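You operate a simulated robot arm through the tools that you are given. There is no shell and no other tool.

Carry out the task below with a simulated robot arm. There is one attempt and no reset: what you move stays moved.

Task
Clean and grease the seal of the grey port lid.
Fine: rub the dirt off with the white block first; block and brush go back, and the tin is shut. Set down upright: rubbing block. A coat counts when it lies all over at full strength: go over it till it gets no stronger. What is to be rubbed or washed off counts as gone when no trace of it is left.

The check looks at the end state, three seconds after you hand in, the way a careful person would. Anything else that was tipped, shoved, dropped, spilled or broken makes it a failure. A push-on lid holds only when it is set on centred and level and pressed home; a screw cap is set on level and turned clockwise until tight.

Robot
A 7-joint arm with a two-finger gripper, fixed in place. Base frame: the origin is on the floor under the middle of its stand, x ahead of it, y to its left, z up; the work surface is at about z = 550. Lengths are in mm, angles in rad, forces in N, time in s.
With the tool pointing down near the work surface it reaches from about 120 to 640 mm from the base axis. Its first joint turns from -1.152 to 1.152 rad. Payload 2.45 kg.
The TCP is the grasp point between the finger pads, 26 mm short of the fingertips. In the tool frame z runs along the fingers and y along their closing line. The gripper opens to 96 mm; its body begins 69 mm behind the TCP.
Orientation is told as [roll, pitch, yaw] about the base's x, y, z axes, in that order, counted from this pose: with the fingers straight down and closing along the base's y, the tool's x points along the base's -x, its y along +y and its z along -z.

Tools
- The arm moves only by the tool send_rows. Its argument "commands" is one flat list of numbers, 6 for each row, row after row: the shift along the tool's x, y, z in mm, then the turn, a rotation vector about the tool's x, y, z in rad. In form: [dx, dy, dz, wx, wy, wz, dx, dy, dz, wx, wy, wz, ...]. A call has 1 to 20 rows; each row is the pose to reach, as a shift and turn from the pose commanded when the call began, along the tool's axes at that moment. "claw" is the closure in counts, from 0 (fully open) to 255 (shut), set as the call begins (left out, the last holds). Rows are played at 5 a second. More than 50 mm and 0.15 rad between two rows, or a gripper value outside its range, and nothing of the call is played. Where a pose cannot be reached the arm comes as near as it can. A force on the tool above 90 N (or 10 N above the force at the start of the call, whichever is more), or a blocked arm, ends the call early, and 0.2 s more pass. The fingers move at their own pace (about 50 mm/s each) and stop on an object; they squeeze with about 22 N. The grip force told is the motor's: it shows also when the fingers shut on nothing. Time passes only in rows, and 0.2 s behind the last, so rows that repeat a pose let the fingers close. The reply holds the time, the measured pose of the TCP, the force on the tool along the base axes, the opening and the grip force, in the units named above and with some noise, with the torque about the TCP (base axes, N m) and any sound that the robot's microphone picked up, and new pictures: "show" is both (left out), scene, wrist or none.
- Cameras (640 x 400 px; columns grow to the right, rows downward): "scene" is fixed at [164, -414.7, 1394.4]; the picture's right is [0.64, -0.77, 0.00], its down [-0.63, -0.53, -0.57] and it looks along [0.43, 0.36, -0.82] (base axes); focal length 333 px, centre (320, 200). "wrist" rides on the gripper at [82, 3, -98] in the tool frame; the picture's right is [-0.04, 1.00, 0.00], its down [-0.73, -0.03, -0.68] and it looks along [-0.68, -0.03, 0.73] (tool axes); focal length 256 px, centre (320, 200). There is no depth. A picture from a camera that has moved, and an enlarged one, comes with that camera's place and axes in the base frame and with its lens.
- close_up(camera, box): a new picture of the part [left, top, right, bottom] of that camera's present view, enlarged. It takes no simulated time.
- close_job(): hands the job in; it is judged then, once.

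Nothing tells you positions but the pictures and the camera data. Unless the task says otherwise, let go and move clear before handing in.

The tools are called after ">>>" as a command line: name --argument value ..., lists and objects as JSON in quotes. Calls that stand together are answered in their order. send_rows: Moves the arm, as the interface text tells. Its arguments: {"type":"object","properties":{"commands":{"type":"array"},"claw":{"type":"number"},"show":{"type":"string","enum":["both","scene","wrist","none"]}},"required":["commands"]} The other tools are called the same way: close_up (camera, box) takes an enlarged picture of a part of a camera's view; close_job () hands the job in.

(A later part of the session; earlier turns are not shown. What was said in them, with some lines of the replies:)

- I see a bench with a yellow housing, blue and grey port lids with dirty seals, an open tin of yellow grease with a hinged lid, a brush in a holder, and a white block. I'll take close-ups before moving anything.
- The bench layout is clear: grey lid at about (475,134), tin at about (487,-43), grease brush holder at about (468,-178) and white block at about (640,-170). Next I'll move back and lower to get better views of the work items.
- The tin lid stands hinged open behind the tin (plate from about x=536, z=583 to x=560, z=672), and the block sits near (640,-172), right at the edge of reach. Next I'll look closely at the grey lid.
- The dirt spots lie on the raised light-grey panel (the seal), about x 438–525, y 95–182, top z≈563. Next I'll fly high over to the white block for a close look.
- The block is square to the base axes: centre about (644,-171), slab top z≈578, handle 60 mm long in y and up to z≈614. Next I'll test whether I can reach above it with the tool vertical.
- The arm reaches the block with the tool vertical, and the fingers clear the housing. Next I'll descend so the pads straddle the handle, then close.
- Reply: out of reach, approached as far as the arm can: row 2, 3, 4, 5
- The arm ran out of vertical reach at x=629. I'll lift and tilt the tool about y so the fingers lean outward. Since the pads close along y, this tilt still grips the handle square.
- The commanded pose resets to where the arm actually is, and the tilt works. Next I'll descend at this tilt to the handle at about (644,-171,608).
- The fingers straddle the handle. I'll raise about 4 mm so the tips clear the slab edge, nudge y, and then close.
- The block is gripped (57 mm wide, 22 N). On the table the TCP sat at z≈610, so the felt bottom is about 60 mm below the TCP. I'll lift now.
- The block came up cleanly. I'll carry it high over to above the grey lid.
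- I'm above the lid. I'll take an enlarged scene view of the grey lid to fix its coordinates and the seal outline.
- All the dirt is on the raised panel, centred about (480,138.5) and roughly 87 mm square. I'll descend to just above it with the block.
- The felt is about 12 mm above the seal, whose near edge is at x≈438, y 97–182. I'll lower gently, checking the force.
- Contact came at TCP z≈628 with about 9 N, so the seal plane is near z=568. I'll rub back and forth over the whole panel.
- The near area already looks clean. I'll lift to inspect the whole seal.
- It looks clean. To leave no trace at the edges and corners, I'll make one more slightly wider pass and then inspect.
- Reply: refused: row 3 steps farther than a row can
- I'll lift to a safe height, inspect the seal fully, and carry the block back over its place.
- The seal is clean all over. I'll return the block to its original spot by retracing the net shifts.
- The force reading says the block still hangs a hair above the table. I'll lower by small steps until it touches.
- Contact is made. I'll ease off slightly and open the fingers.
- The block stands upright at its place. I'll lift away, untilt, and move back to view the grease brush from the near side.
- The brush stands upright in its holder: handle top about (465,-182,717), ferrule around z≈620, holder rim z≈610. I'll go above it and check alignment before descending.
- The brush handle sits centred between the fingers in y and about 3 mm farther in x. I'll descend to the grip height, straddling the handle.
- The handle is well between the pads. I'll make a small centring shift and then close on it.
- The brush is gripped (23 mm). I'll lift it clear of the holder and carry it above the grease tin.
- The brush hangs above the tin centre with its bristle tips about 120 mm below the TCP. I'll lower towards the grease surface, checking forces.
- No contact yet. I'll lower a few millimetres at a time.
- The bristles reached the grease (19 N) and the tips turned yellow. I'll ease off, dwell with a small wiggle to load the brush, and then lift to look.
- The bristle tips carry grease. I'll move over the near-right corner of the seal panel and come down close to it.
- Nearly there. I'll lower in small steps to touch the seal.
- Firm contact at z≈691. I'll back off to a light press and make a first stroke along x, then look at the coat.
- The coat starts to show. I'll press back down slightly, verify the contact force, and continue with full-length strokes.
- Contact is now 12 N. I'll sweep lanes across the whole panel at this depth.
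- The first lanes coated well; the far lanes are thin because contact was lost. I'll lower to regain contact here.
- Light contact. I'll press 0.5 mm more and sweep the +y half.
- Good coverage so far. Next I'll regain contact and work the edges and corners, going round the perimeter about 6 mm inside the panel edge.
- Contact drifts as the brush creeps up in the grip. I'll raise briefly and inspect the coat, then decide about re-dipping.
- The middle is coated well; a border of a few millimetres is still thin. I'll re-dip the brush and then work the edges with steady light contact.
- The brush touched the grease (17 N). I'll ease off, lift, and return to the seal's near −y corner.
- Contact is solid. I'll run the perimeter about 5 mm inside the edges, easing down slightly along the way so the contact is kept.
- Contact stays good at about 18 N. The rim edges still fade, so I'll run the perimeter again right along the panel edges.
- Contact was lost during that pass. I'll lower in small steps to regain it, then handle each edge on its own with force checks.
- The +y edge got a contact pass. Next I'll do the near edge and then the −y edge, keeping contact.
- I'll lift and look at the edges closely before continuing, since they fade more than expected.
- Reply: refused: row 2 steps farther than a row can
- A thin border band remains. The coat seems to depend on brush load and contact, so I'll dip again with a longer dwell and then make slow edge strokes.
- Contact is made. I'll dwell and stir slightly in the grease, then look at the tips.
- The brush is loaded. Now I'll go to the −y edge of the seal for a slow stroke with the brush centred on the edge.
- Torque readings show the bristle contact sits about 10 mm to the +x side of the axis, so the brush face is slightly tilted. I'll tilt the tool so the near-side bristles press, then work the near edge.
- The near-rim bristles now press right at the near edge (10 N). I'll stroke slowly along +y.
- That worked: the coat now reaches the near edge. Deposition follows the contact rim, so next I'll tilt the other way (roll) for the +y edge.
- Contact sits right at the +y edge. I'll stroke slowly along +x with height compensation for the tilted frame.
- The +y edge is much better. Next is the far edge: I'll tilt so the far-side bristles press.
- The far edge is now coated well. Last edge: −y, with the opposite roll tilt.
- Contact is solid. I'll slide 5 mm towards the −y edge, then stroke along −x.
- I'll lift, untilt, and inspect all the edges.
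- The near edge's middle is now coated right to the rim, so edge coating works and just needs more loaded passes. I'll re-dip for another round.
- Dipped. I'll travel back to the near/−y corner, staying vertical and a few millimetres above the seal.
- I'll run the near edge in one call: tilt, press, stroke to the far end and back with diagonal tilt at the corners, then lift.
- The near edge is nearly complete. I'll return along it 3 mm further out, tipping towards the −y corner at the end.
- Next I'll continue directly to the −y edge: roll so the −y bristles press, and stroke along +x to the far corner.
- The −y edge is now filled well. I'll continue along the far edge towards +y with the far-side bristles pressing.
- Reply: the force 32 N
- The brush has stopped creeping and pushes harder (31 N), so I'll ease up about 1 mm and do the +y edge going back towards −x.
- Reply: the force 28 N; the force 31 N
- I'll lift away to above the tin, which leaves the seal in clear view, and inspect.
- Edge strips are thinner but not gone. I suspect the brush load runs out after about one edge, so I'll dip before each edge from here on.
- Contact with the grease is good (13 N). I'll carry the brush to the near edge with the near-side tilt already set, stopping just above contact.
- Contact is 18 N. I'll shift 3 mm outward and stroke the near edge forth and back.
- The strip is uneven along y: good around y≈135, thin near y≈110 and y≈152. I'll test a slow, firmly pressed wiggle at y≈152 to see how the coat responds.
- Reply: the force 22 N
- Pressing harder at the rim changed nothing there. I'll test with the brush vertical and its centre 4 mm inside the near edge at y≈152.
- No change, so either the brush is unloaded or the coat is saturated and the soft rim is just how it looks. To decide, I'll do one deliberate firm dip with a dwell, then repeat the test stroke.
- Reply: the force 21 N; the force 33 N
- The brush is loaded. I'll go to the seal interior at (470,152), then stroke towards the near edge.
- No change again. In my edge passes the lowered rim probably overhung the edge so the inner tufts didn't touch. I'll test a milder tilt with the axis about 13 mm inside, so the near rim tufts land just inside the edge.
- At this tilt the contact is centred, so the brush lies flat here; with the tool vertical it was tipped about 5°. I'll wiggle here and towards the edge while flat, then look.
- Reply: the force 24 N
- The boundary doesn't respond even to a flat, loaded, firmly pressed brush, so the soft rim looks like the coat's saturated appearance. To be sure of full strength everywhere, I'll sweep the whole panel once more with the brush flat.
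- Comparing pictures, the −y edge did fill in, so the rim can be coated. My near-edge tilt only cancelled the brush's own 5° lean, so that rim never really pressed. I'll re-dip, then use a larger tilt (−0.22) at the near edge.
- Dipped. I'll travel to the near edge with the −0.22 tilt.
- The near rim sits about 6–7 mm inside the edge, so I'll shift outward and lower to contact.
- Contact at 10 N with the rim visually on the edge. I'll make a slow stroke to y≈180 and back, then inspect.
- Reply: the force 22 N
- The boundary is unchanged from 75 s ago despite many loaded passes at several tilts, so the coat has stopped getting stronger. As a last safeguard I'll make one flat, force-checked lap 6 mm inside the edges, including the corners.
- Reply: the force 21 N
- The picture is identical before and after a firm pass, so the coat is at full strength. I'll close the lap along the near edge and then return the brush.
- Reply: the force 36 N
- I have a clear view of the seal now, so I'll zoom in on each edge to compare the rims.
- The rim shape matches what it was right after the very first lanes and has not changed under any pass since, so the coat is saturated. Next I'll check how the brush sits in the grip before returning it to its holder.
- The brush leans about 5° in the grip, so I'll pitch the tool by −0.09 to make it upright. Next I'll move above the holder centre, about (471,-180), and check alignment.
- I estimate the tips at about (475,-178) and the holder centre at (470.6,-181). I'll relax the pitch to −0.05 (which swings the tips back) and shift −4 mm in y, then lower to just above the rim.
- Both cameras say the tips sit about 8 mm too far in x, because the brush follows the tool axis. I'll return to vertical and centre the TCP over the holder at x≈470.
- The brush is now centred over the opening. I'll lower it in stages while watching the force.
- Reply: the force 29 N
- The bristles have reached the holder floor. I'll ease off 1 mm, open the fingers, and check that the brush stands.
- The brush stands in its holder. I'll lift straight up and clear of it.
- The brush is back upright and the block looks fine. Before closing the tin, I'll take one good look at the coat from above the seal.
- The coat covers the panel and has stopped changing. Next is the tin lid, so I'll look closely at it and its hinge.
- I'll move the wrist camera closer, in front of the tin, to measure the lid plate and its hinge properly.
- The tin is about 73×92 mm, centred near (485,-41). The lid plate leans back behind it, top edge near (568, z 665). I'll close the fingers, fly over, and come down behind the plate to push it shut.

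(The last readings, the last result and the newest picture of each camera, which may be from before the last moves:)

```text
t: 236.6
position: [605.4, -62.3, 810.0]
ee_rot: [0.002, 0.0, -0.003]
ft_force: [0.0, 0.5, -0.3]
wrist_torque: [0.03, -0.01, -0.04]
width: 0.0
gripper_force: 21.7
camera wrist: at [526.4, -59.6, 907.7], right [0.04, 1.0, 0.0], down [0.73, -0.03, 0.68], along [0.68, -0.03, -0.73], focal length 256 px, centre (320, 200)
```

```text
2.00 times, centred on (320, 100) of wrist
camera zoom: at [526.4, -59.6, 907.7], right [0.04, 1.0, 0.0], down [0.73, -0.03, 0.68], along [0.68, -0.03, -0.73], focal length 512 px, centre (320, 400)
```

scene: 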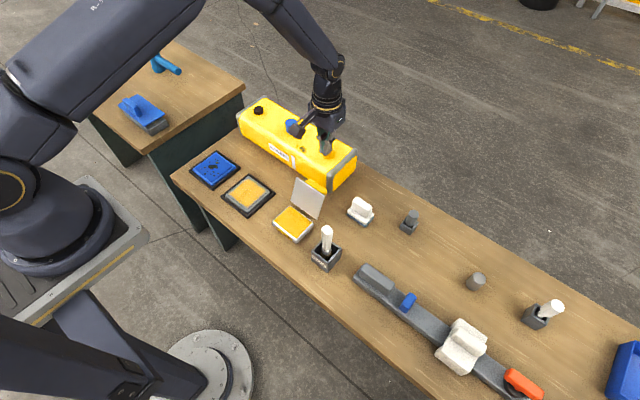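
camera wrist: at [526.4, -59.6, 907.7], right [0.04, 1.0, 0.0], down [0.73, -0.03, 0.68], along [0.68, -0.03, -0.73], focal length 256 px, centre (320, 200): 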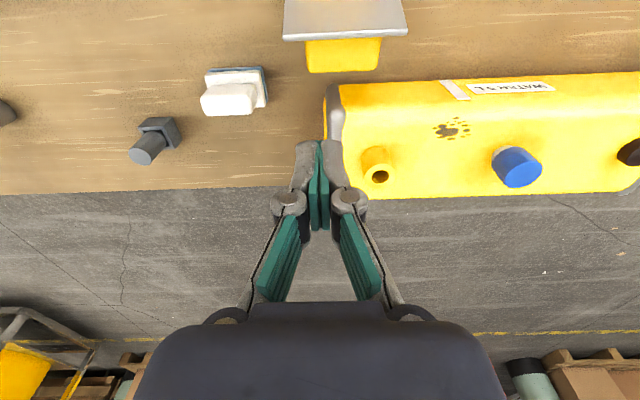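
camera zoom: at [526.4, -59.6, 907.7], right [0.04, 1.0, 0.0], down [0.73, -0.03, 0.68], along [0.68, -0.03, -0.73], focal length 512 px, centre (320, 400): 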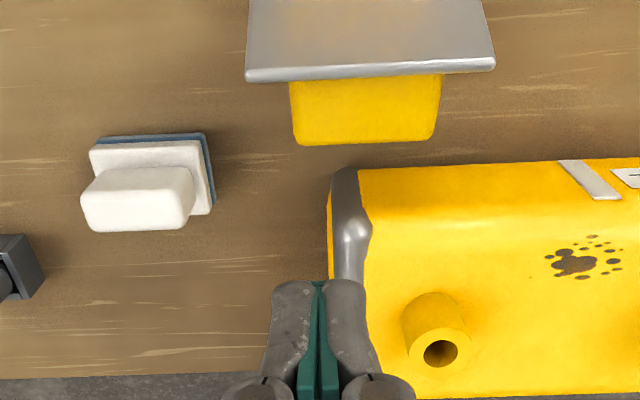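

From above, the lid carries a yellow thumb block (about y −79…−10) on its outer side near the top edge. I'll come down behind it with closed fingers at y≈−80, clear of the housing end.

>>> send_rows --commands '[-13, -9, 0, 0, 0, 0, -27, -18, 0, 0, 0, 0, -27, -18, 40, 0, 0, 0, -27, -18, 80, 0, 0, 0, -27, -18, 110, 0, 0, 0, -27, -18, 110, 0, 0, 0]'

>>> close_up --camera "scene" --box '[270, 130, 390, 250]'

>>> close_up --camera "wrist" --box '[220, 0, 480, 200]'

```text
t: 238.0
position: [634.6, -80.4, 701.7]
ee_rot: [-0.001, -0.001, -0.003]
ft_force: [-0.1, -0.8, 0.1]
wrist_torque: [-0.02, -0.01, 0.0]
width: 0.0
gripper_force: 21.9
camera wrist: at [552.9, -77.4, 798.6], right [0.04, 1.0, 0.0], down [0.73, -0.03, 0.68], along [0.68, -0.03, -0.73], focal length 256 px, centre (320, 200)
```

scene: 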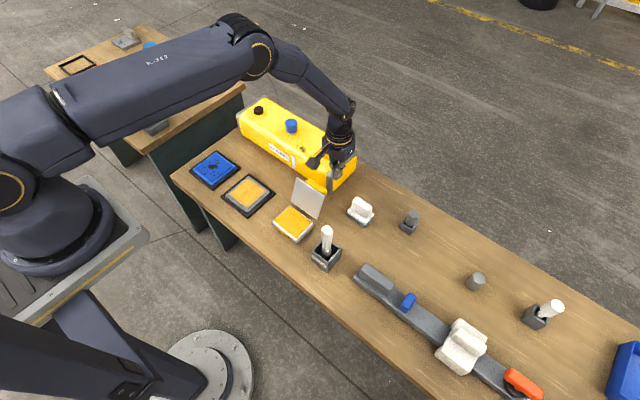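
wrist: 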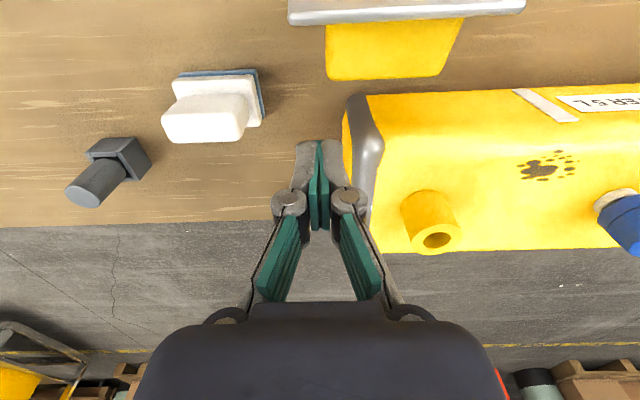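

```text
3.33 times, centred on (330, 190) of scene
camera zoom: at [164.0, -414.7, 1394.4], right [0.64, -0.77, 0.0], down [-0.63, -0.53, -0.57], along [0.43, 0.36, -0.82], focal length 1109 px, centre (287, 233)
```

zoom: 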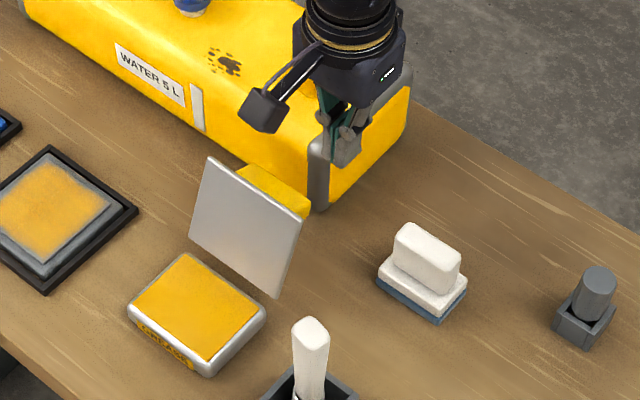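

```text
2.00 times, centred on (350, 100) of wrist
camera zoom: at [552.9, -77.4, 798.6], right [0.04, 1.0, 0.0], down [0.73, -0.03, 0.68], along [0.68, -0.03, -0.73], focal length 512 px, centre (260, 400)
```

zoom: 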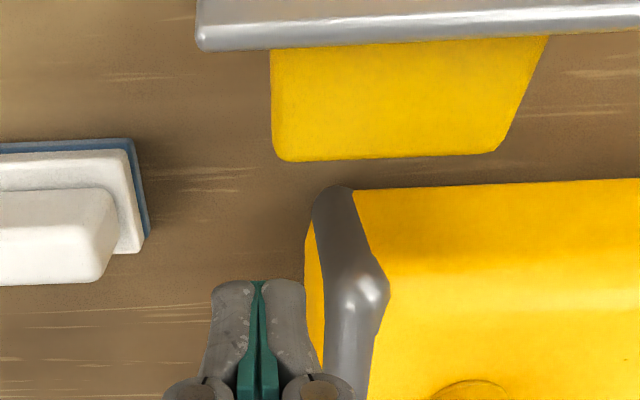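

Closer triangulation shows the housing's near face is only about 12 mm behind the thumb block, so there's no room there. I'll push instead on the plate's free −y margin (y −92…−80) from behind, at y≈−102.

>>> send_rows --commands '[12, -11, 0, 0, 0, 0, 25, -22, 0, 0, 0, 0, 25, -22, 25, 0, 0, 0, 25, -22, 50, 0, 0, 0, 25, -22, 50, 0, 0, 0]'

>>> close_up --camera "scene" --box '[270, 150, 390, 250]'

>>> close_up --camera "wrist" --box '[220, 0, 480, 200]'

```text
t: 239.2
position: [611.5, -102.3, 650.4]
ee_rot: [0.001, 0.001, -0.004]
ft_force: [0.2, 0.1, -0.1]
wrist_torque: [0.02, -0.04, -0.01]
width: 0.0
gripper_force: 22.3
camera wrist: at [531.0, -100.2, 748.0], right [0.04, 1.0, 0.0], down [0.73, -0.03, 0.68], along [0.68, -0.03, -0.73], focal length 256 px, centre (320, 200)
```

scene: 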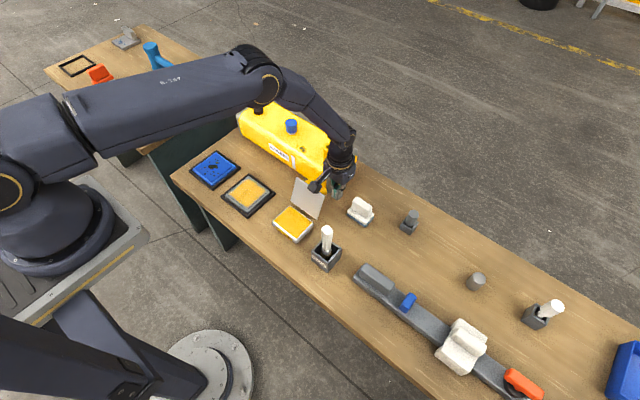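
wrist: 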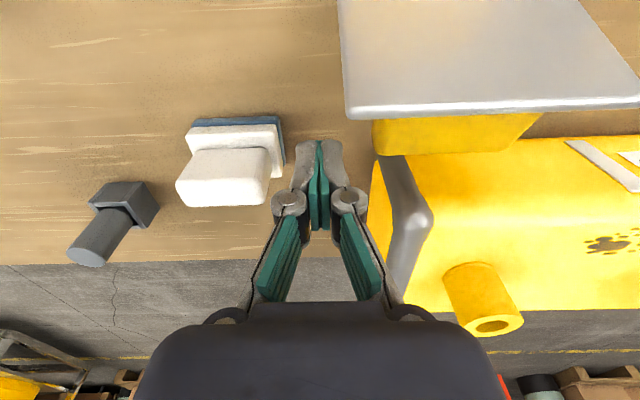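

```text
4.00 times, centred on (330, 200) of scene
camera zoom: at [164.0, -414.7, 1394.4], right [0.64, -0.77, 0.0], down [-0.63, -0.53, -0.57], along [0.43, 0.36, -0.82], focal length 1330 px, centre (280, 200)
```

zoom: 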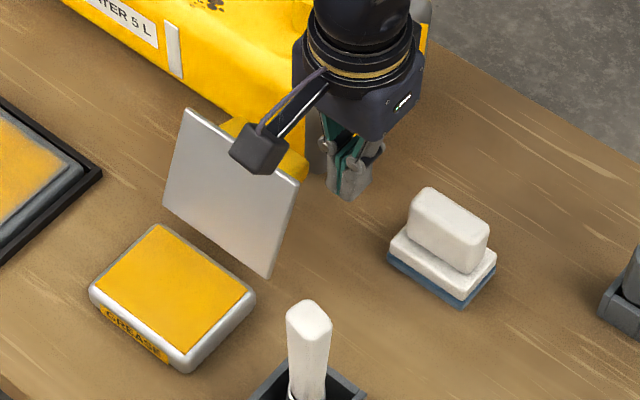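

```text
2.00 times, centred on (350, 100) of wrist
camera zoom: at [531.0, -100.2, 748.0], right [0.04, 1.0, 0.0], down [0.73, -0.03, 0.68], along [0.68, -0.03, -0.73], focal length 512 px, centre (260, 400)
```

zoom: 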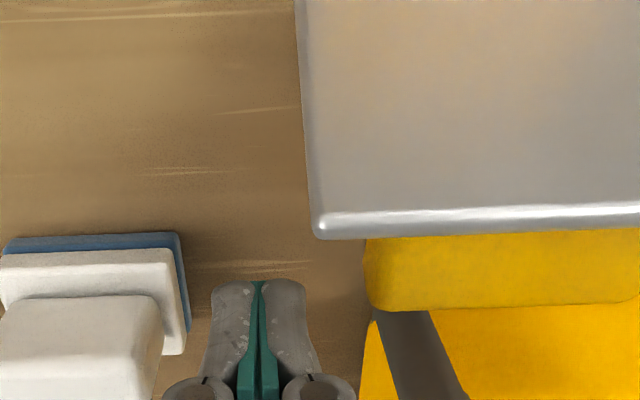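

The closed fingers are about 31 mm wide. I'll shift +8 mm in y to overlap the plate margin and ease forward until contact.

>>> send_rows --commands '[0, 8, 0, 0, 0, 0, 10, 8, 0, 0, 0, 0, 20, 8, 0, 0, 0, 0, 28, 8, 0, 0, 0, 0]' --show "none"

>>> close_up --camera "scene" --box '[270, 150, 390, 250]'

>>> close_up --camera "wrist" --box '[220, 0, 480, 200]'

```text
t: 240.2
position: [583.1, -94.2, 650.9]
ee_rot: [-0.001, -0.001, -0.005]
ft_force: [0.1, -0.1, 0.5]
wrist_torque: [-0.02, 0.02, 0.0]
width: 0.0
gripper_force: 22.4
```

```text
4.00 times, centred on (330, 200) of scene
camera zoom: at [164.1, -414.7, 1394.4], right [0.64, -0.77, 0.0], down [-0.63, -0.53, -0.57], along [0.43, 0.36, -0.82], focal length 1330 px, centre (280, 200)
```

zoom: 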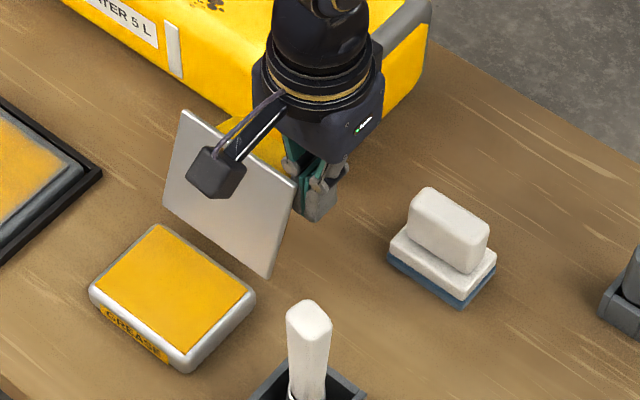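

```text
2.00 times, centred on (350, 100) of wrist
camera zoom: at [501.8, -92.0, 747.6], right [0.04, 1.0, 0.0], down [0.73, -0.03, 0.68], along [0.68, -0.03, -0.73], focal length 512 px, centre (260, 400)
```

zoom: 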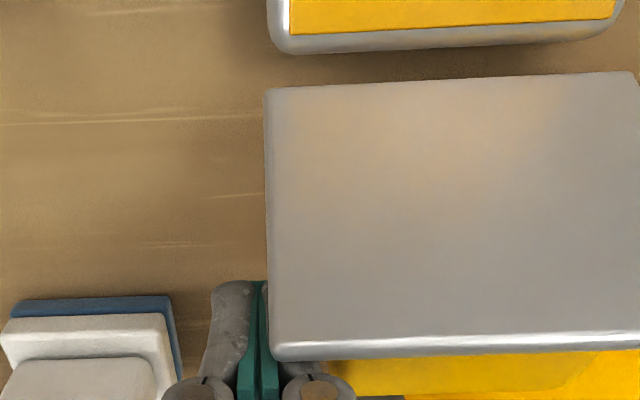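

>>> send_rows --commands '[5, 0, 0, 0, 0, 0, 10, 0, 0, 0, 0, 0, 15, 0, 0, 0, 0, 0, 20, 0, 0, 0, 0, 0, 25, 0, 0, 0, 0, 0]' --show "none"

>>> close_up --camera "scene" --box '[270, 150, 390, 250]'

>>> close_up --camera "wrist" --box '[220, 0, 480, 200]'

```text
t: 241.4
position: [557.3, -94.9, 650.3]
ee_rot: [0.001, 0.0, -0.001]
ft_force: [0.5, 0.1, 0.3]
wrist_torque: [0.03, -0.03, 0.0]
width: 0.2
gripper_force: 22.1
```

```text
4.00 times, centred on (330, 200) of scene
camera zoom: at [164.0, -414.7, 1394.4], right [0.64, -0.77, 0.0], down [-0.63, -0.53, -0.57], along [0.43, 0.36, -0.82], focal length 1330 px, centre (280, 200)
```

zoom: 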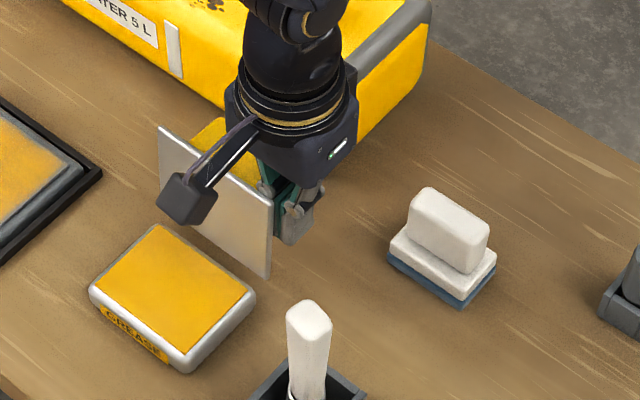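

```text
2.00 times, centred on (350, 100) of wrist
camera zoom: at [476.9, -91.3, 747.3], right [0.04, 1.0, 0.0], down [0.73, -0.03, 0.68], along [0.68, -0.03, -0.73], focal length 512 px, centre (260, 400)
```

zoom: 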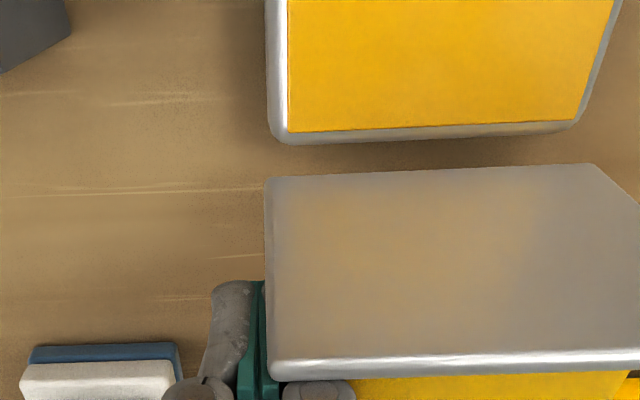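

The lid is hinged and swings easily with almost no force. I'll keep pushing slowly past vertical.

>>> send_rows --commands '[5, 0, 0, 0, 0, 0, 10, 0, 0, 0, 0, 0, 15, 0, 0, 0, 0, 0, 20, 0, 0, 0, 0, 0, 25, 0, 0, 0, 0, 0]' --show "none"

>>> close_up --camera "scene" --box '[270, 150, 390, 250]'

>>> close_up --camera "wrist" --box '[220, 0, 480, 200]'

```text
t: 242.6
position: [532.7, -94.6, 651.2]
ee_rot: [0.002, -0.002, -0.004]
ft_force: [0.0, 0.3, -0.5]
wrist_torque: [0.01, 0.01, 0.02]
width: 0.1
gripper_force: 22.0
```

```text
4.00 times, centred on (330, 200) of scene
camera zoom: at [164.0, -414.7, 1394.4], right [0.64, -0.77, 0.0], down [-0.63, -0.53, -0.57], along [0.43, 0.36, -0.82], focal length 1330 px, centre (280, 200)
```

zoom: 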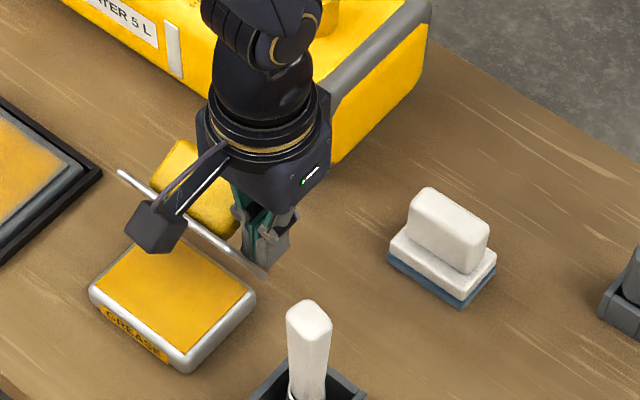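

```text
2.00 times, centred on (350, 100) of wrist
camera zoom: at [451.0, -91.0, 747.9], right [0.04, 1.0, 0.0], down [0.73, -0.03, 0.68], along [0.68, -0.03, -0.73], focal length 512 px, centre (260, 400)
```

zoom: 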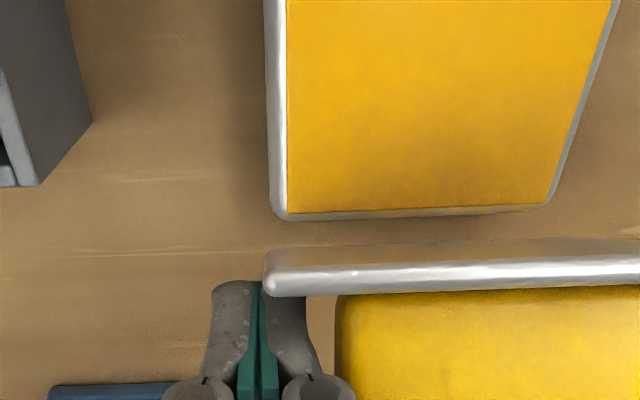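

>>> send_rows --commands '[5, 0, 0, 0, 0, 0, 10, 0, 0, 0, 0, 0, 15, 0, 0, 0, 0, 0, 20, 0, 0, 0, 0, 0, 25, 0, 0, 0, 0, 0]' --show "none"

>>> close_up --camera "scene" --box '[270, 150, 390, 250]'

>>> close_up --camera "wrist" --box '[220, 0, 480, 200]'

```text
t: 243.8
position: [506.6, -95.4, 651.3]
ee_rot: [0.0, 0.002, -0.005]
ft_force: [0.0, 1.0, 0.6]
wrist_torque: [0.0, -0.02, 0.01]
width: 0.0
gripper_force: 21.9
```

```text
4.00 times, centred on (330, 200) of scene
camera zoom: at [164.0, -414.7, 1394.4], right [0.64, -0.77, 0.0], down [-0.63, -0.53, -0.57], along [0.43, 0.36, -0.82], focal length 1330 px, centre (280, 200)
```

zoom: 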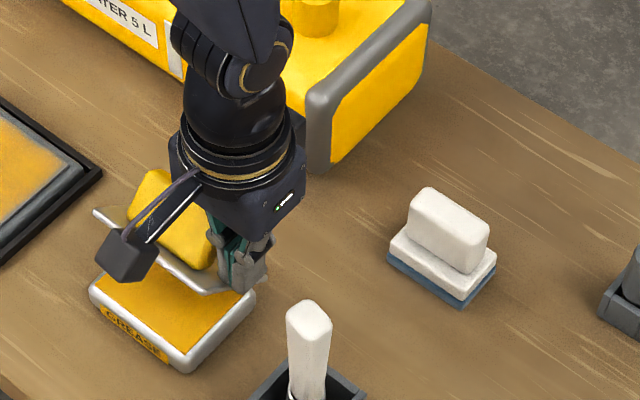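

```text
2.00 times, centred on (350, 100) of wrist
camera zoom: at [426.4, -91.5, 748.0], right [0.04, 1.0, 0.0], down [0.73, -0.03, 0.68], along [0.68, -0.03, -0.73], focal length 512 px, centre (260, 400)
```

zoom: 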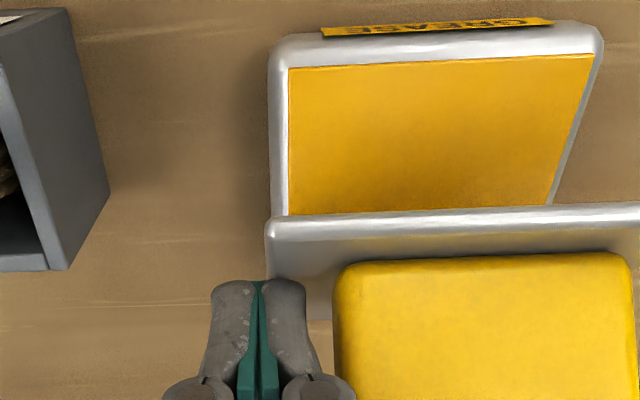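

The lid holds its angle by hinge friction, about 45° now. I'll continue pushing forward and down.

>>> send_rows --commands '[6, 0, 5, 0, 0, 0, 11, 0, 10, 0, 0, 0, 15, 0, 15, 0, 0, 0, 18, 0, 20, 0, 0, 0, 20, 0, 25, 0, 0, 0]' --show "none"

>>> close_up --camera "scene" --box '[270, 150, 390, 250]'

>>> close_up --camera "wrist" --box '[220, 0, 480, 200]'

```text
t: 245.0
position: [486.8, -94.8, 626.8]
ee_rot: [0.001, -0.002, -0.002]
ft_force: [-0.3, 0.1, 0.2]
wrist_torque: [0.04, 0.01, -0.01]
width: 0.0
gripper_force: 22.1
```

```text
4.00 times, centred on (330, 200) of scene
camera zoom: at [164.0, -414.7, 1394.4], right [0.64, -0.77, 0.0], down [-0.63, -0.53, -0.57], along [0.43, 0.36, -0.82], focal length 1330 px, centre (280, 200)
```

zoom: 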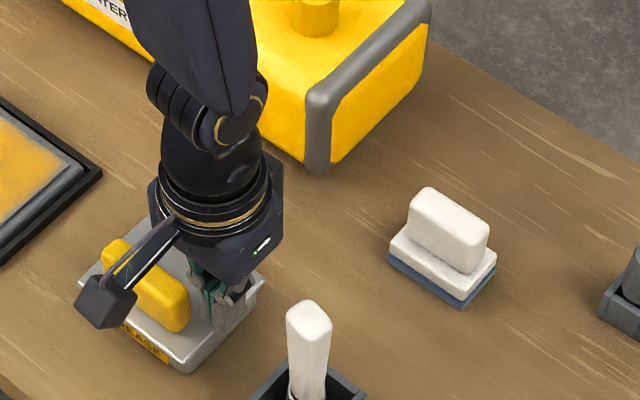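

```text
2.00 times, centred on (350, 100) of wrist
camera zoom: at [405.7, -91.1, 723.3], right [0.04, 1.0, 0.0], down [0.73, -0.03, 0.68], along [0.68, -0.03, -0.73], focal length 512 px, centre (260, 400)
```

zoom: 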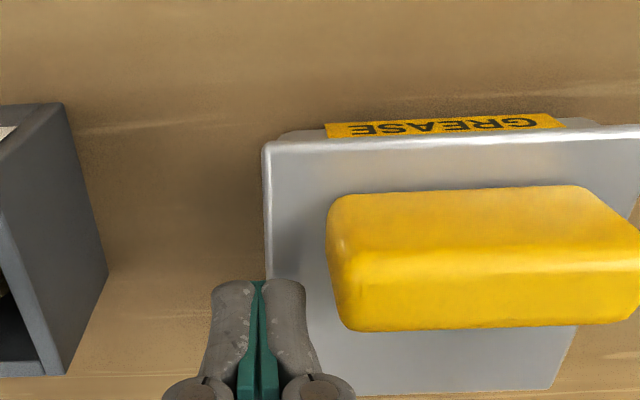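

The lid is nearly down. I'll lift and look at it before pressing it home at the centre of its handle.

>>> send_rows --commands '[0, 0, -30, 0, 0, 0, 20, 10, -60, 0, 0, 0, 50, 30, -80, 0, 0, 0, 80, 52, -90, 0, 0, 0, 80, 52, -90, 0, 0, 0]'

>>> close_up --camera "scene" --box '[260, 170, 350, 250]'

>>> close_up --camera "wrist" --box '[220, 60, 420, 230]'

```text
t: 246.2
position: [406.2, -43.6, 717.2]
ee_rot: [0.0, 0.0, -0.003]
ft_force: [1.0, -0.3, 0.5]
wrist_torque: [0.02, 0.02, 0.01]
width: 0.0
gripper_force: 21.7
camera wrist: at [324.8, -39.6, 813.8], right [0.04, 1.0, 0.0], down [0.73, -0.03, 0.68], along [0.68, -0.03, -0.73], focal length 256 px, centre (320, 200)
```

scene: 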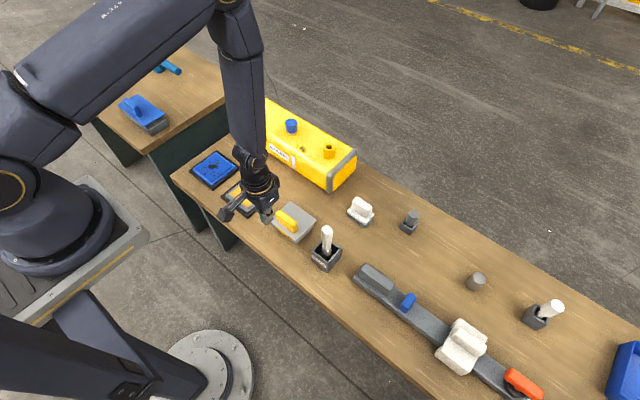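
wrist: 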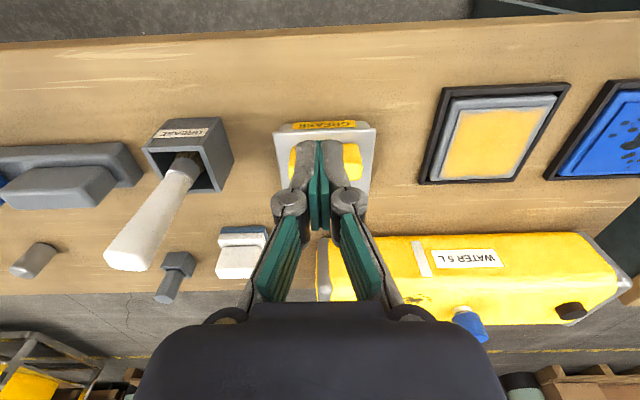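

```text
5.00 times, centred on (305, 210) of scene
camera zoom: at [164.0, -414.7, 1394.4], right [0.64, -0.77, 0.0], down [-0.63, -0.53, -0.57], along [0.43, 0.36, -0.82], focal length 1663 px, centre (395, 150)
```

zoom: 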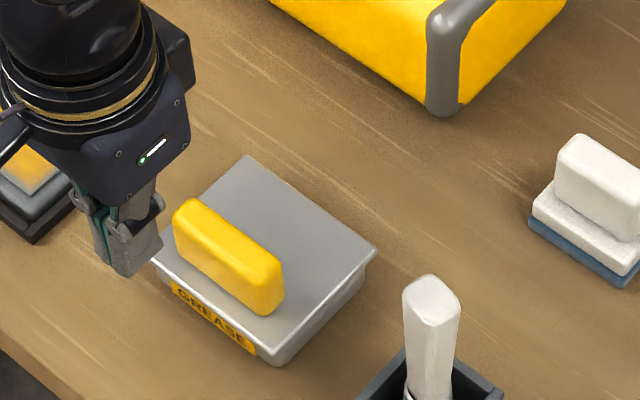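

```text
2.35 times, centred on (320, 145) of wrist
camera zoom: at [324.8, -39.6, 813.8], right [0.04, 1.0, 0.0], down [0.73, -0.03, 0.68], along [0.68, -0.03, -0.73], focal length 602 px, centre (320, 329)
```

zoom: 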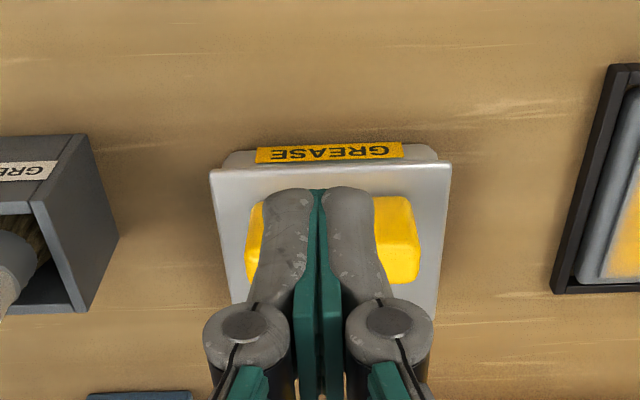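

The lid is down on the tin with its handle bar near (460,-41). I'll press down on the handle with the closed fingers.

>>> send_rows --commands '[-28, 1, 0, 0, 0, 0, -55, 2.5, 0, 0, 0, 0, -55, 2.5, 20, 0, 0, 0, -55, 2.5, 40, 0, 0, 0, -55, 2.5, 46, 0, 0, 0]' --show "none"

>>> close_up --camera "scene" --box '[260, 170, 350, 250]'

>>> close_up --camera "wrist" --box '[220, 40, 420, 230]'

```text
t: 247.4
position: [462.7, -40.9, 669.2]
ee_rot: [0.0, 0.002, -0.003]
ft_force: [1.0, 0.1, 0.1]
wrist_torque: [-0.01, 0.0, 0.01]
width: 0.2
gripper_force: 22.1
```

```text
5.00 times, centred on (305, 210) of scene
camera zoom: at [164.0, -414.7, 1394.4], right [0.64, -0.77, 0.0], down [-0.63, -0.53, -0.57], along [0.43, 0.36, -0.82], focal length 1663 px, centre (395, 150)
```

zoom: 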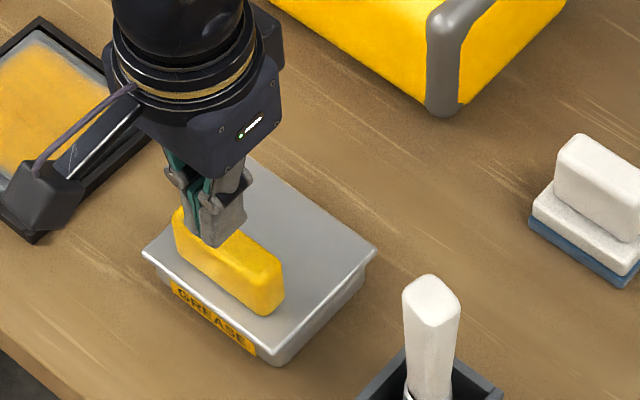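

```text
2.11 times, centred on (320, 135) of wrist
camera zoom: at [382.3, -37.8, 767.0], right [0.04, 1.0, 0.0], down [0.73, -0.03, 0.68], along [0.68, -0.03, -0.73], focal length 539 px, centre (320, 337)
```

zoom: 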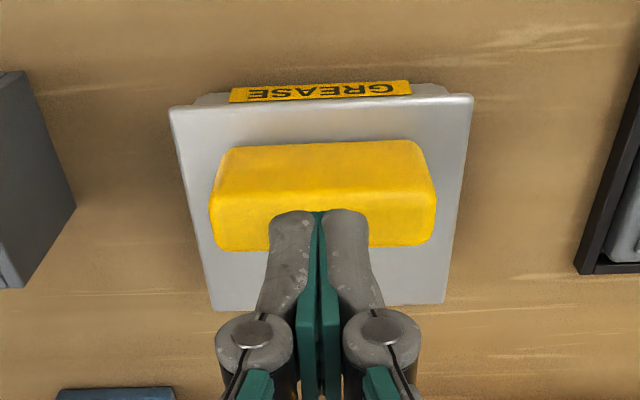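

>>> send_rows --commands '[-4, 0, 0, 0, 0, 0, -4, 0, 5, 0, 0, 0, -4, 0, 9, 0, 0, 0, -4, 0, 11, 0, 0, 0, -4, 0, 13, 0, 0, 0]' --show "none"

>>> send_rows --commands '[0, 0, 2, 0, 0, 0, 0, 0, 4, 0, 0, 0, 0, 0, 4, 0, 0, 0]' --show "none"

```text
t: 248.6
position: [465.7, -39.1, 657.2]
ee_rot: [0.003, 0.0, -0.004]
ft_force: [0.4, -0.1, -0.7]
wrist_torque: [-0.01, -0.02, 0.02]
width: 0.0
gripper_force: 22.4
```

```text
t: 249.4
position: [465.3, -39.6, 652.9]
ee_rot: [0.002, 0.001, -0.004]
ft_force: [0.1, -0.1, -0.4]
wrist_torque: [0.03, 0.02, -0.01]
width: 0.0
gripper_force: 21.8
```

>>> send_rows --commands '[0, 0, 2, 0, 0, 0, 0, 0, 4, 0, 0, 0, 0, 0, 4, 0, 0, 0]' --show "none"

>>> send_rows --commands '[0, 0, 2, 0, 0, 0, 0, 0, 3, 0, 0, 0]' --show "none"

>>> close_up --camera "scene" --box '[260, 170, 350, 250]'

```text
t: 250.2
position: [465.2, -39.2, 650.1]
ee_rot: [0.0, 0.004, -0.005]
ft_force: [-12.4, -1.0, 39.8]
wrist_torque: [-0.03, -0.07, 0.01]
width: 6.0
gripper_force: 28.3
```

```text
t: 250.7
position: [464.0, -40.6, 648.9]
ee_rot: [0.0, 0.003, -0.004]
ft_force: [-9.8, 0.3, 44.9]
wrist_torque: [0.03, -0.22, -0.08]
width: 6.2
gripper_force: 28.9
stopped in row 2: the force on the tool passed its limit at 96 N (the readings are from after the stop); the commanded pose is now the measured one
```

```text
5.00 times, centred on (305, 210) of scene
camera zoom: at [163.2, -414.6, 1394.5], right [0.64, -0.77, 0.0], down [-0.63, -0.53, -0.57], along [0.44, 0.36, -0.82], focal length 1663 px, centre (395, 150)
```

zoom: 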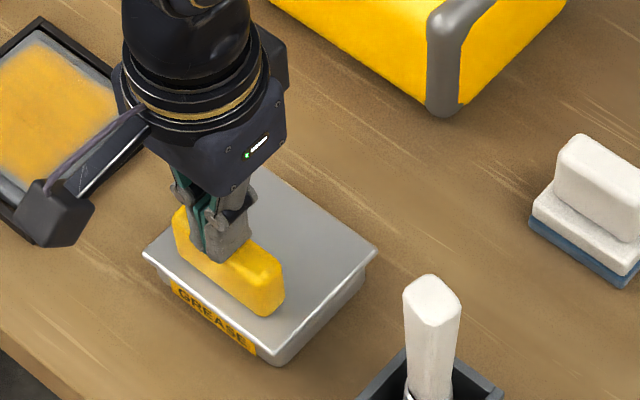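

The press peaked at 96 N. I'll back off and check whether the lid sits flush.

>>> send_rows --commands '[0, 0, -5, 0, 0, 0, 0, 0, -30, 0, 0, 0, 30, 0, -60, 0, 0, 0, 60, 0, -70, 0, 0, 0, 90, 0, -75, 0, 0, 0, 90, 0, -75, 0, 0, 0]'

>>> close_up --camera "scene" --box '[270, 190, 330, 245]'

>>> close_up --camera "wrist" --box '[240, 100, 400, 230]'

```text
t: 252.1
position: [375.0, -38.6, 724.8]
ee_rot: [0.001, 0.002, -0.002]
ft_force: [0.2, 0.8, -0.2]
wrist_torque: [0.02, 0.02, 0.04]
width: 0.0
gripper_force: 28.1
camera wrist: at [293.8, -35.7, 821.8], right [0.04, 1.0, 0.0], down [0.74, -0.03, 0.68], along [0.68, -0.03, -0.74], focal length 256 px, centre (320, 200)
```

scene: 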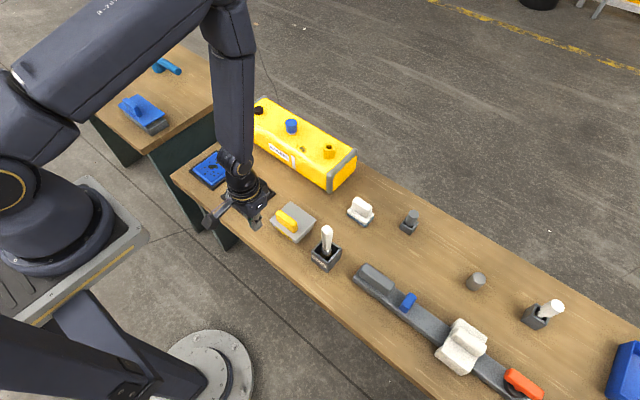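
wrist: 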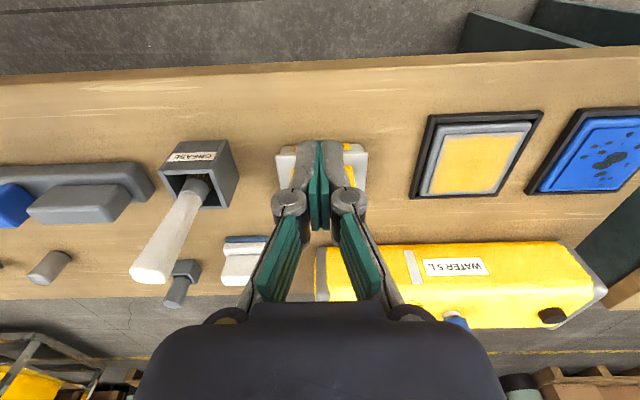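

```text
7.27 times, centred on (300, 218) of scene
camera zoom: at [164.0, -414.7, 1394.4], right [0.64, -0.77, 0.0], down [-0.63, -0.53, -0.57], along [0.43, 0.36, -0.82], focal length 2419 px, centre (466, 73)
```

zoom: 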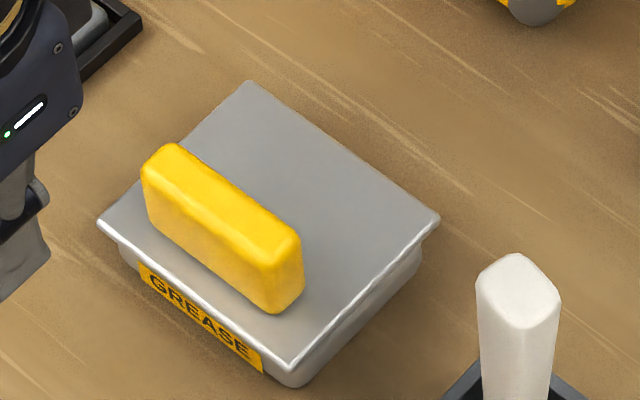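

```text
3.08 times, centred on (320, 165) of wrist
camera zoom: at [293.8, -35.7, 821.8], right [0.04, 1.0, 0.0], down [0.74, -0.03, 0.68], along [0.68, -0.03, -0.74], focal length 788 px, centre (320, 308)
```

zoom: 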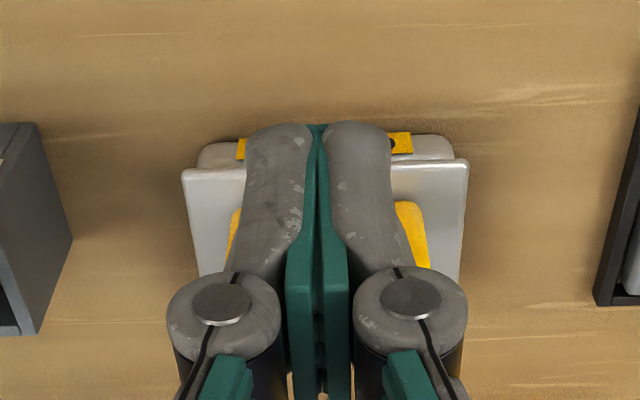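

>>> close_up --camera "scene" --box '[300, 205, 330, 245]'

>>> close_up --camera "scene" --box '[270, 205, 310, 245]'

```text
10.00 times, centred on (315, 225) of scene
camera zoom: at [164.0, -414.7, 1394.4], right [0.64, -0.77, 0.0], down [-0.63, -0.53, -0.57], along [0.43, 0.36, -0.82], focal length 3326 px, centre (370, -50)
```

zoom: 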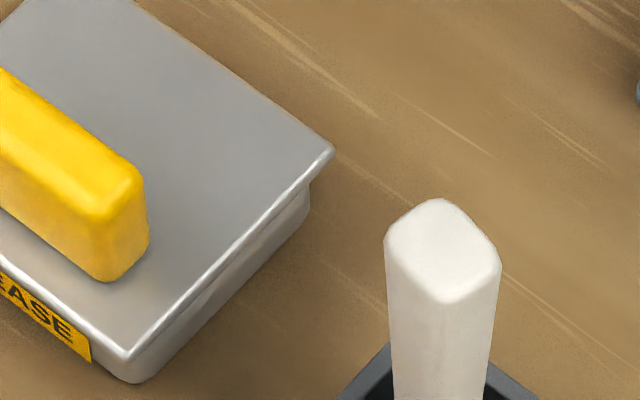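

```text
10.00 times, centred on (290, 225) of scene
camera zoom: at [164.0, -414.7, 1394.4], right [0.64, -0.77, 0.0], down [-0.63, -0.53, -0.57], along [0.43, 0.36, -0.82], focal length 3326 px, centre (620, -50)
```

zoom: 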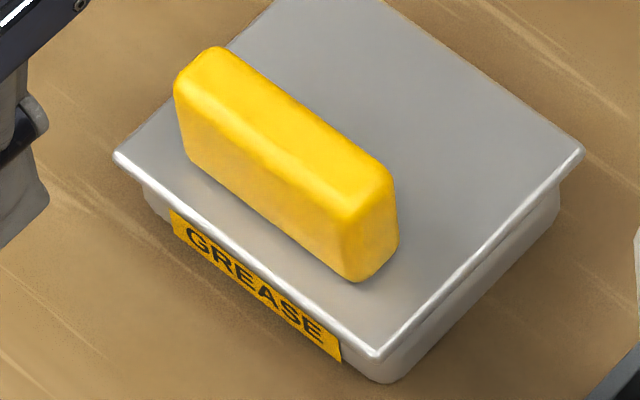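

The lid edge runs parallel to the tin all round and looks level and flush. I'll open the fingers and take a front view to double-check.

>>> send_rows --commands '[10, 0, 20, 0, 0, 0, 20, 0, 40, 0, 0, 0, 30, 0, 60, 0, 0, 0, 30, 0, 60, 0, 0, 0]' --claw 0 --show "wrist"

>>> close_up --camera "wrist" --box '[260, 130, 380, 230]'

```text
t: 253.1
position: [346.2, -39.1, 664.0]
ee_rot: [-0.001, 0.002, -0.003]
ft_force: [0.5, 0.4, -0.1]
wrist_torque: [0.02, 0.04, 0.01]
width: 92.3
gripper_force: 0.2
camera wrist: at [264.7, -35.7, 761.7], right [0.04, 1.0, 0.0], down [0.74, -0.03, 0.68], along [0.68, -0.03, -0.74], focal length 256 px, centre (320, 200)
```

wrist: 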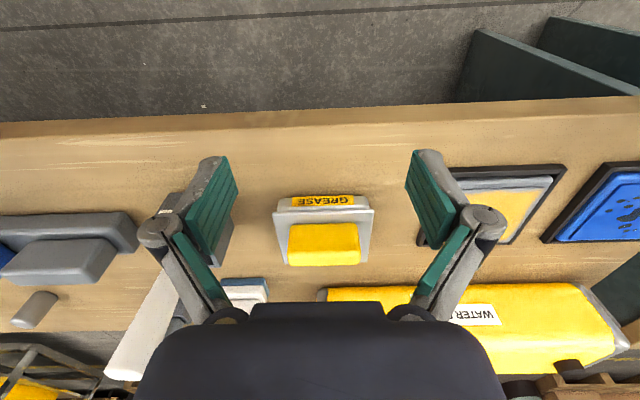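

```text
4.00 times, centred on (320, 180) of wrist
camera zoom: at [264.7, -35.7, 761.7], right [0.04, 1.0, 0.0], down [0.74, -0.03, 0.68], along [0.68, -0.03, -0.74], focal length 1024 px, centre (320, 280)
```

zoom: 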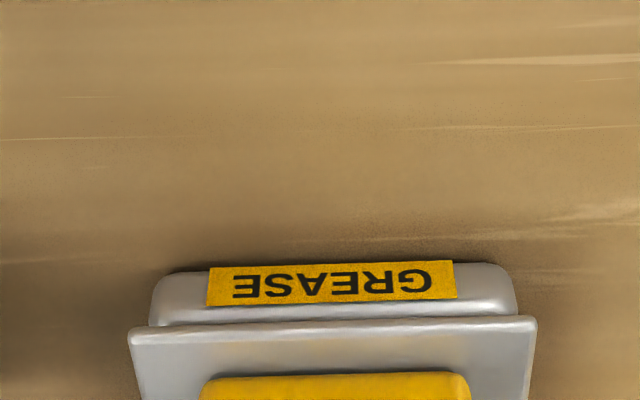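

>>> close_up --camera "wrist" --box '[265, 185, 385, 275]'

>>> close_up --camera "scene" --box '[170, 120, 430, 290]'

```text
4.44 times, centred on (325, 230) of wrist
camera zoom: at [264.7, -35.7, 761.7], right [0.04, 1.0, 0.0], down [0.74, -0.03, 0.68], along [0.68, -0.03, -0.74], focal length 1138 px, centre (298, 67)
```

zoom: 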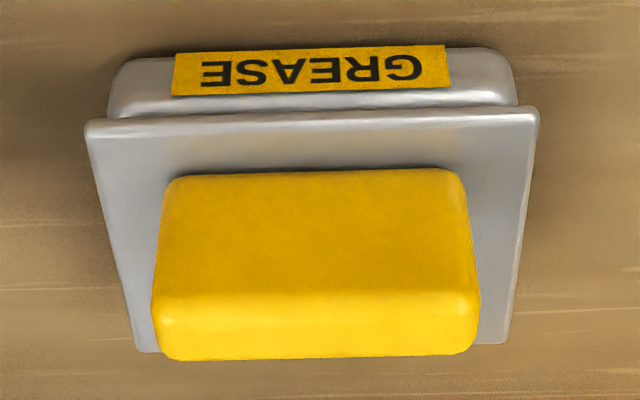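

```text
2.35 times, centred on (300, 205) of scene
camera zoom: at [164.0, -414.7, 1394.4], right [0.64, -0.77, 0.0], down [-0.63, -0.53, -0.57], along [0.43, 0.36, -0.82], focal length 783 px, centre (367, 188)
```

zoom: 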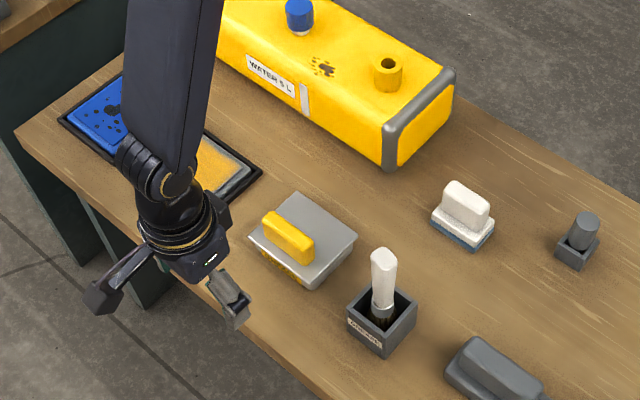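

The tin is shut and level, the brush stands in its holder, the block is upright at its place, and the grey seal is clean and coated. I'll move the arm up and clear, then take a final look before handing in.

>>> send_rows --commands '[0, 0, -40, 0, 0, 0, 0, 0, -80, 0, 0, 0, 0, 20, -120, 0, 0, 0, 0, 20, -150, 0, 0, 0, 0, 20, -150, 0, 0, 0]'

>>> close_up --camera "wrist" --box '[180, 60, 460, 240]'

```text
t: 254.3
position: [344.9, -19.7, 816.0]
ee_rot: [0.0, 0.003, -0.003]
ft_force: [0.2, -0.5, -0.2]
wrist_torque: [-0.05, 0.02, -0.02]
width: 95.9
gripper_force: 0.0
camera wrist: at [264.7, -16.5, 914.3], right [0.04, 1.0, 0.0], down [0.74, -0.03, 0.68], along [0.68, -0.03, -0.74], focal length 256 px, centre (320, 200)
```

scene: 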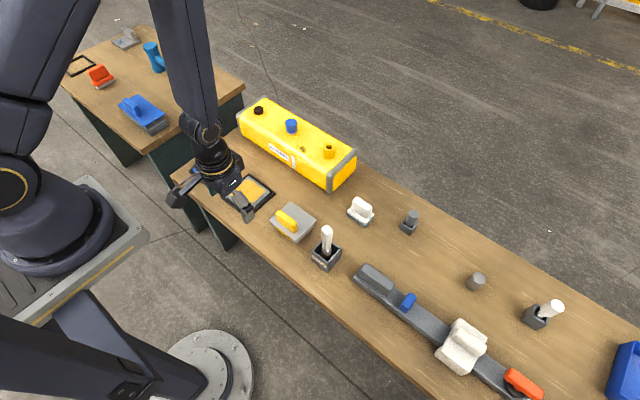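
wrist: 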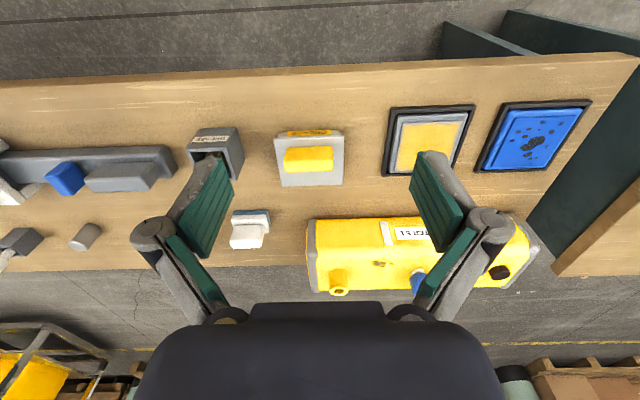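

```text
2.22 times, centred on (320, 150) of wrist
camera zoom: at [264.7, -16.5, 914.3], right [0.04, 1.0, 0.0], down [0.74, -0.03, 0.68], along [0.68, -0.03, -0.74], focal length 569 px, centre (320, 311)
```

zoom: 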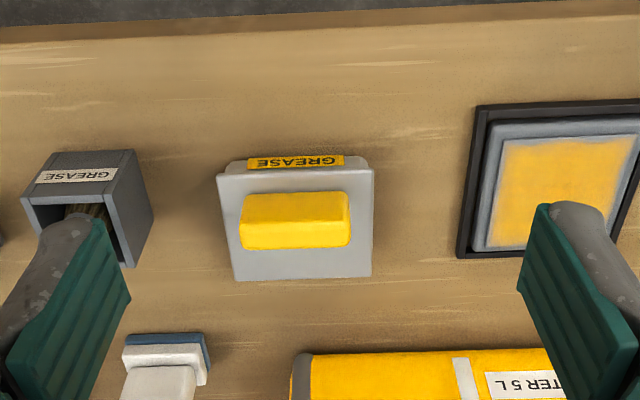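

Everything is in place: tin shut, brush in its holder, block upright, and the grey seal clean and coated. The arm is clear, so I'm handing in.

>>> close_job

```text
The job is handed in.
```

The grey port lid's seal is cleaned and greased and the job is handed in, but I could not confirm the coat at its very edge.

- **Cleaning:** I rubbed the seal with the white block over two full passes. No trace of dirt showed afterwards in the enlarged pictures.
- **Coat:** The grease looks even across the seal, but a soft rim of about 2–5 mm looks thinner along the edges. Repeated passes with a freshly dipped brush at several tilts changed nothing there. I took the coat to be as strong as it gets, but I can't rule out that the edge counts as uncoated.
- **Block and brush:** The block stands upright where I found it. The brush stands upright in its grease holder.
- **Tin:** I swung the hinged lid shut and pressed it home; the force peaked at 96 N, just past the 90 N stop. The lid sits level and flush. There was no click to confirm it latched.
- **Everything else:** I saw nothing tipped, shoved or spilled. The gripper is open and the arm is clear.
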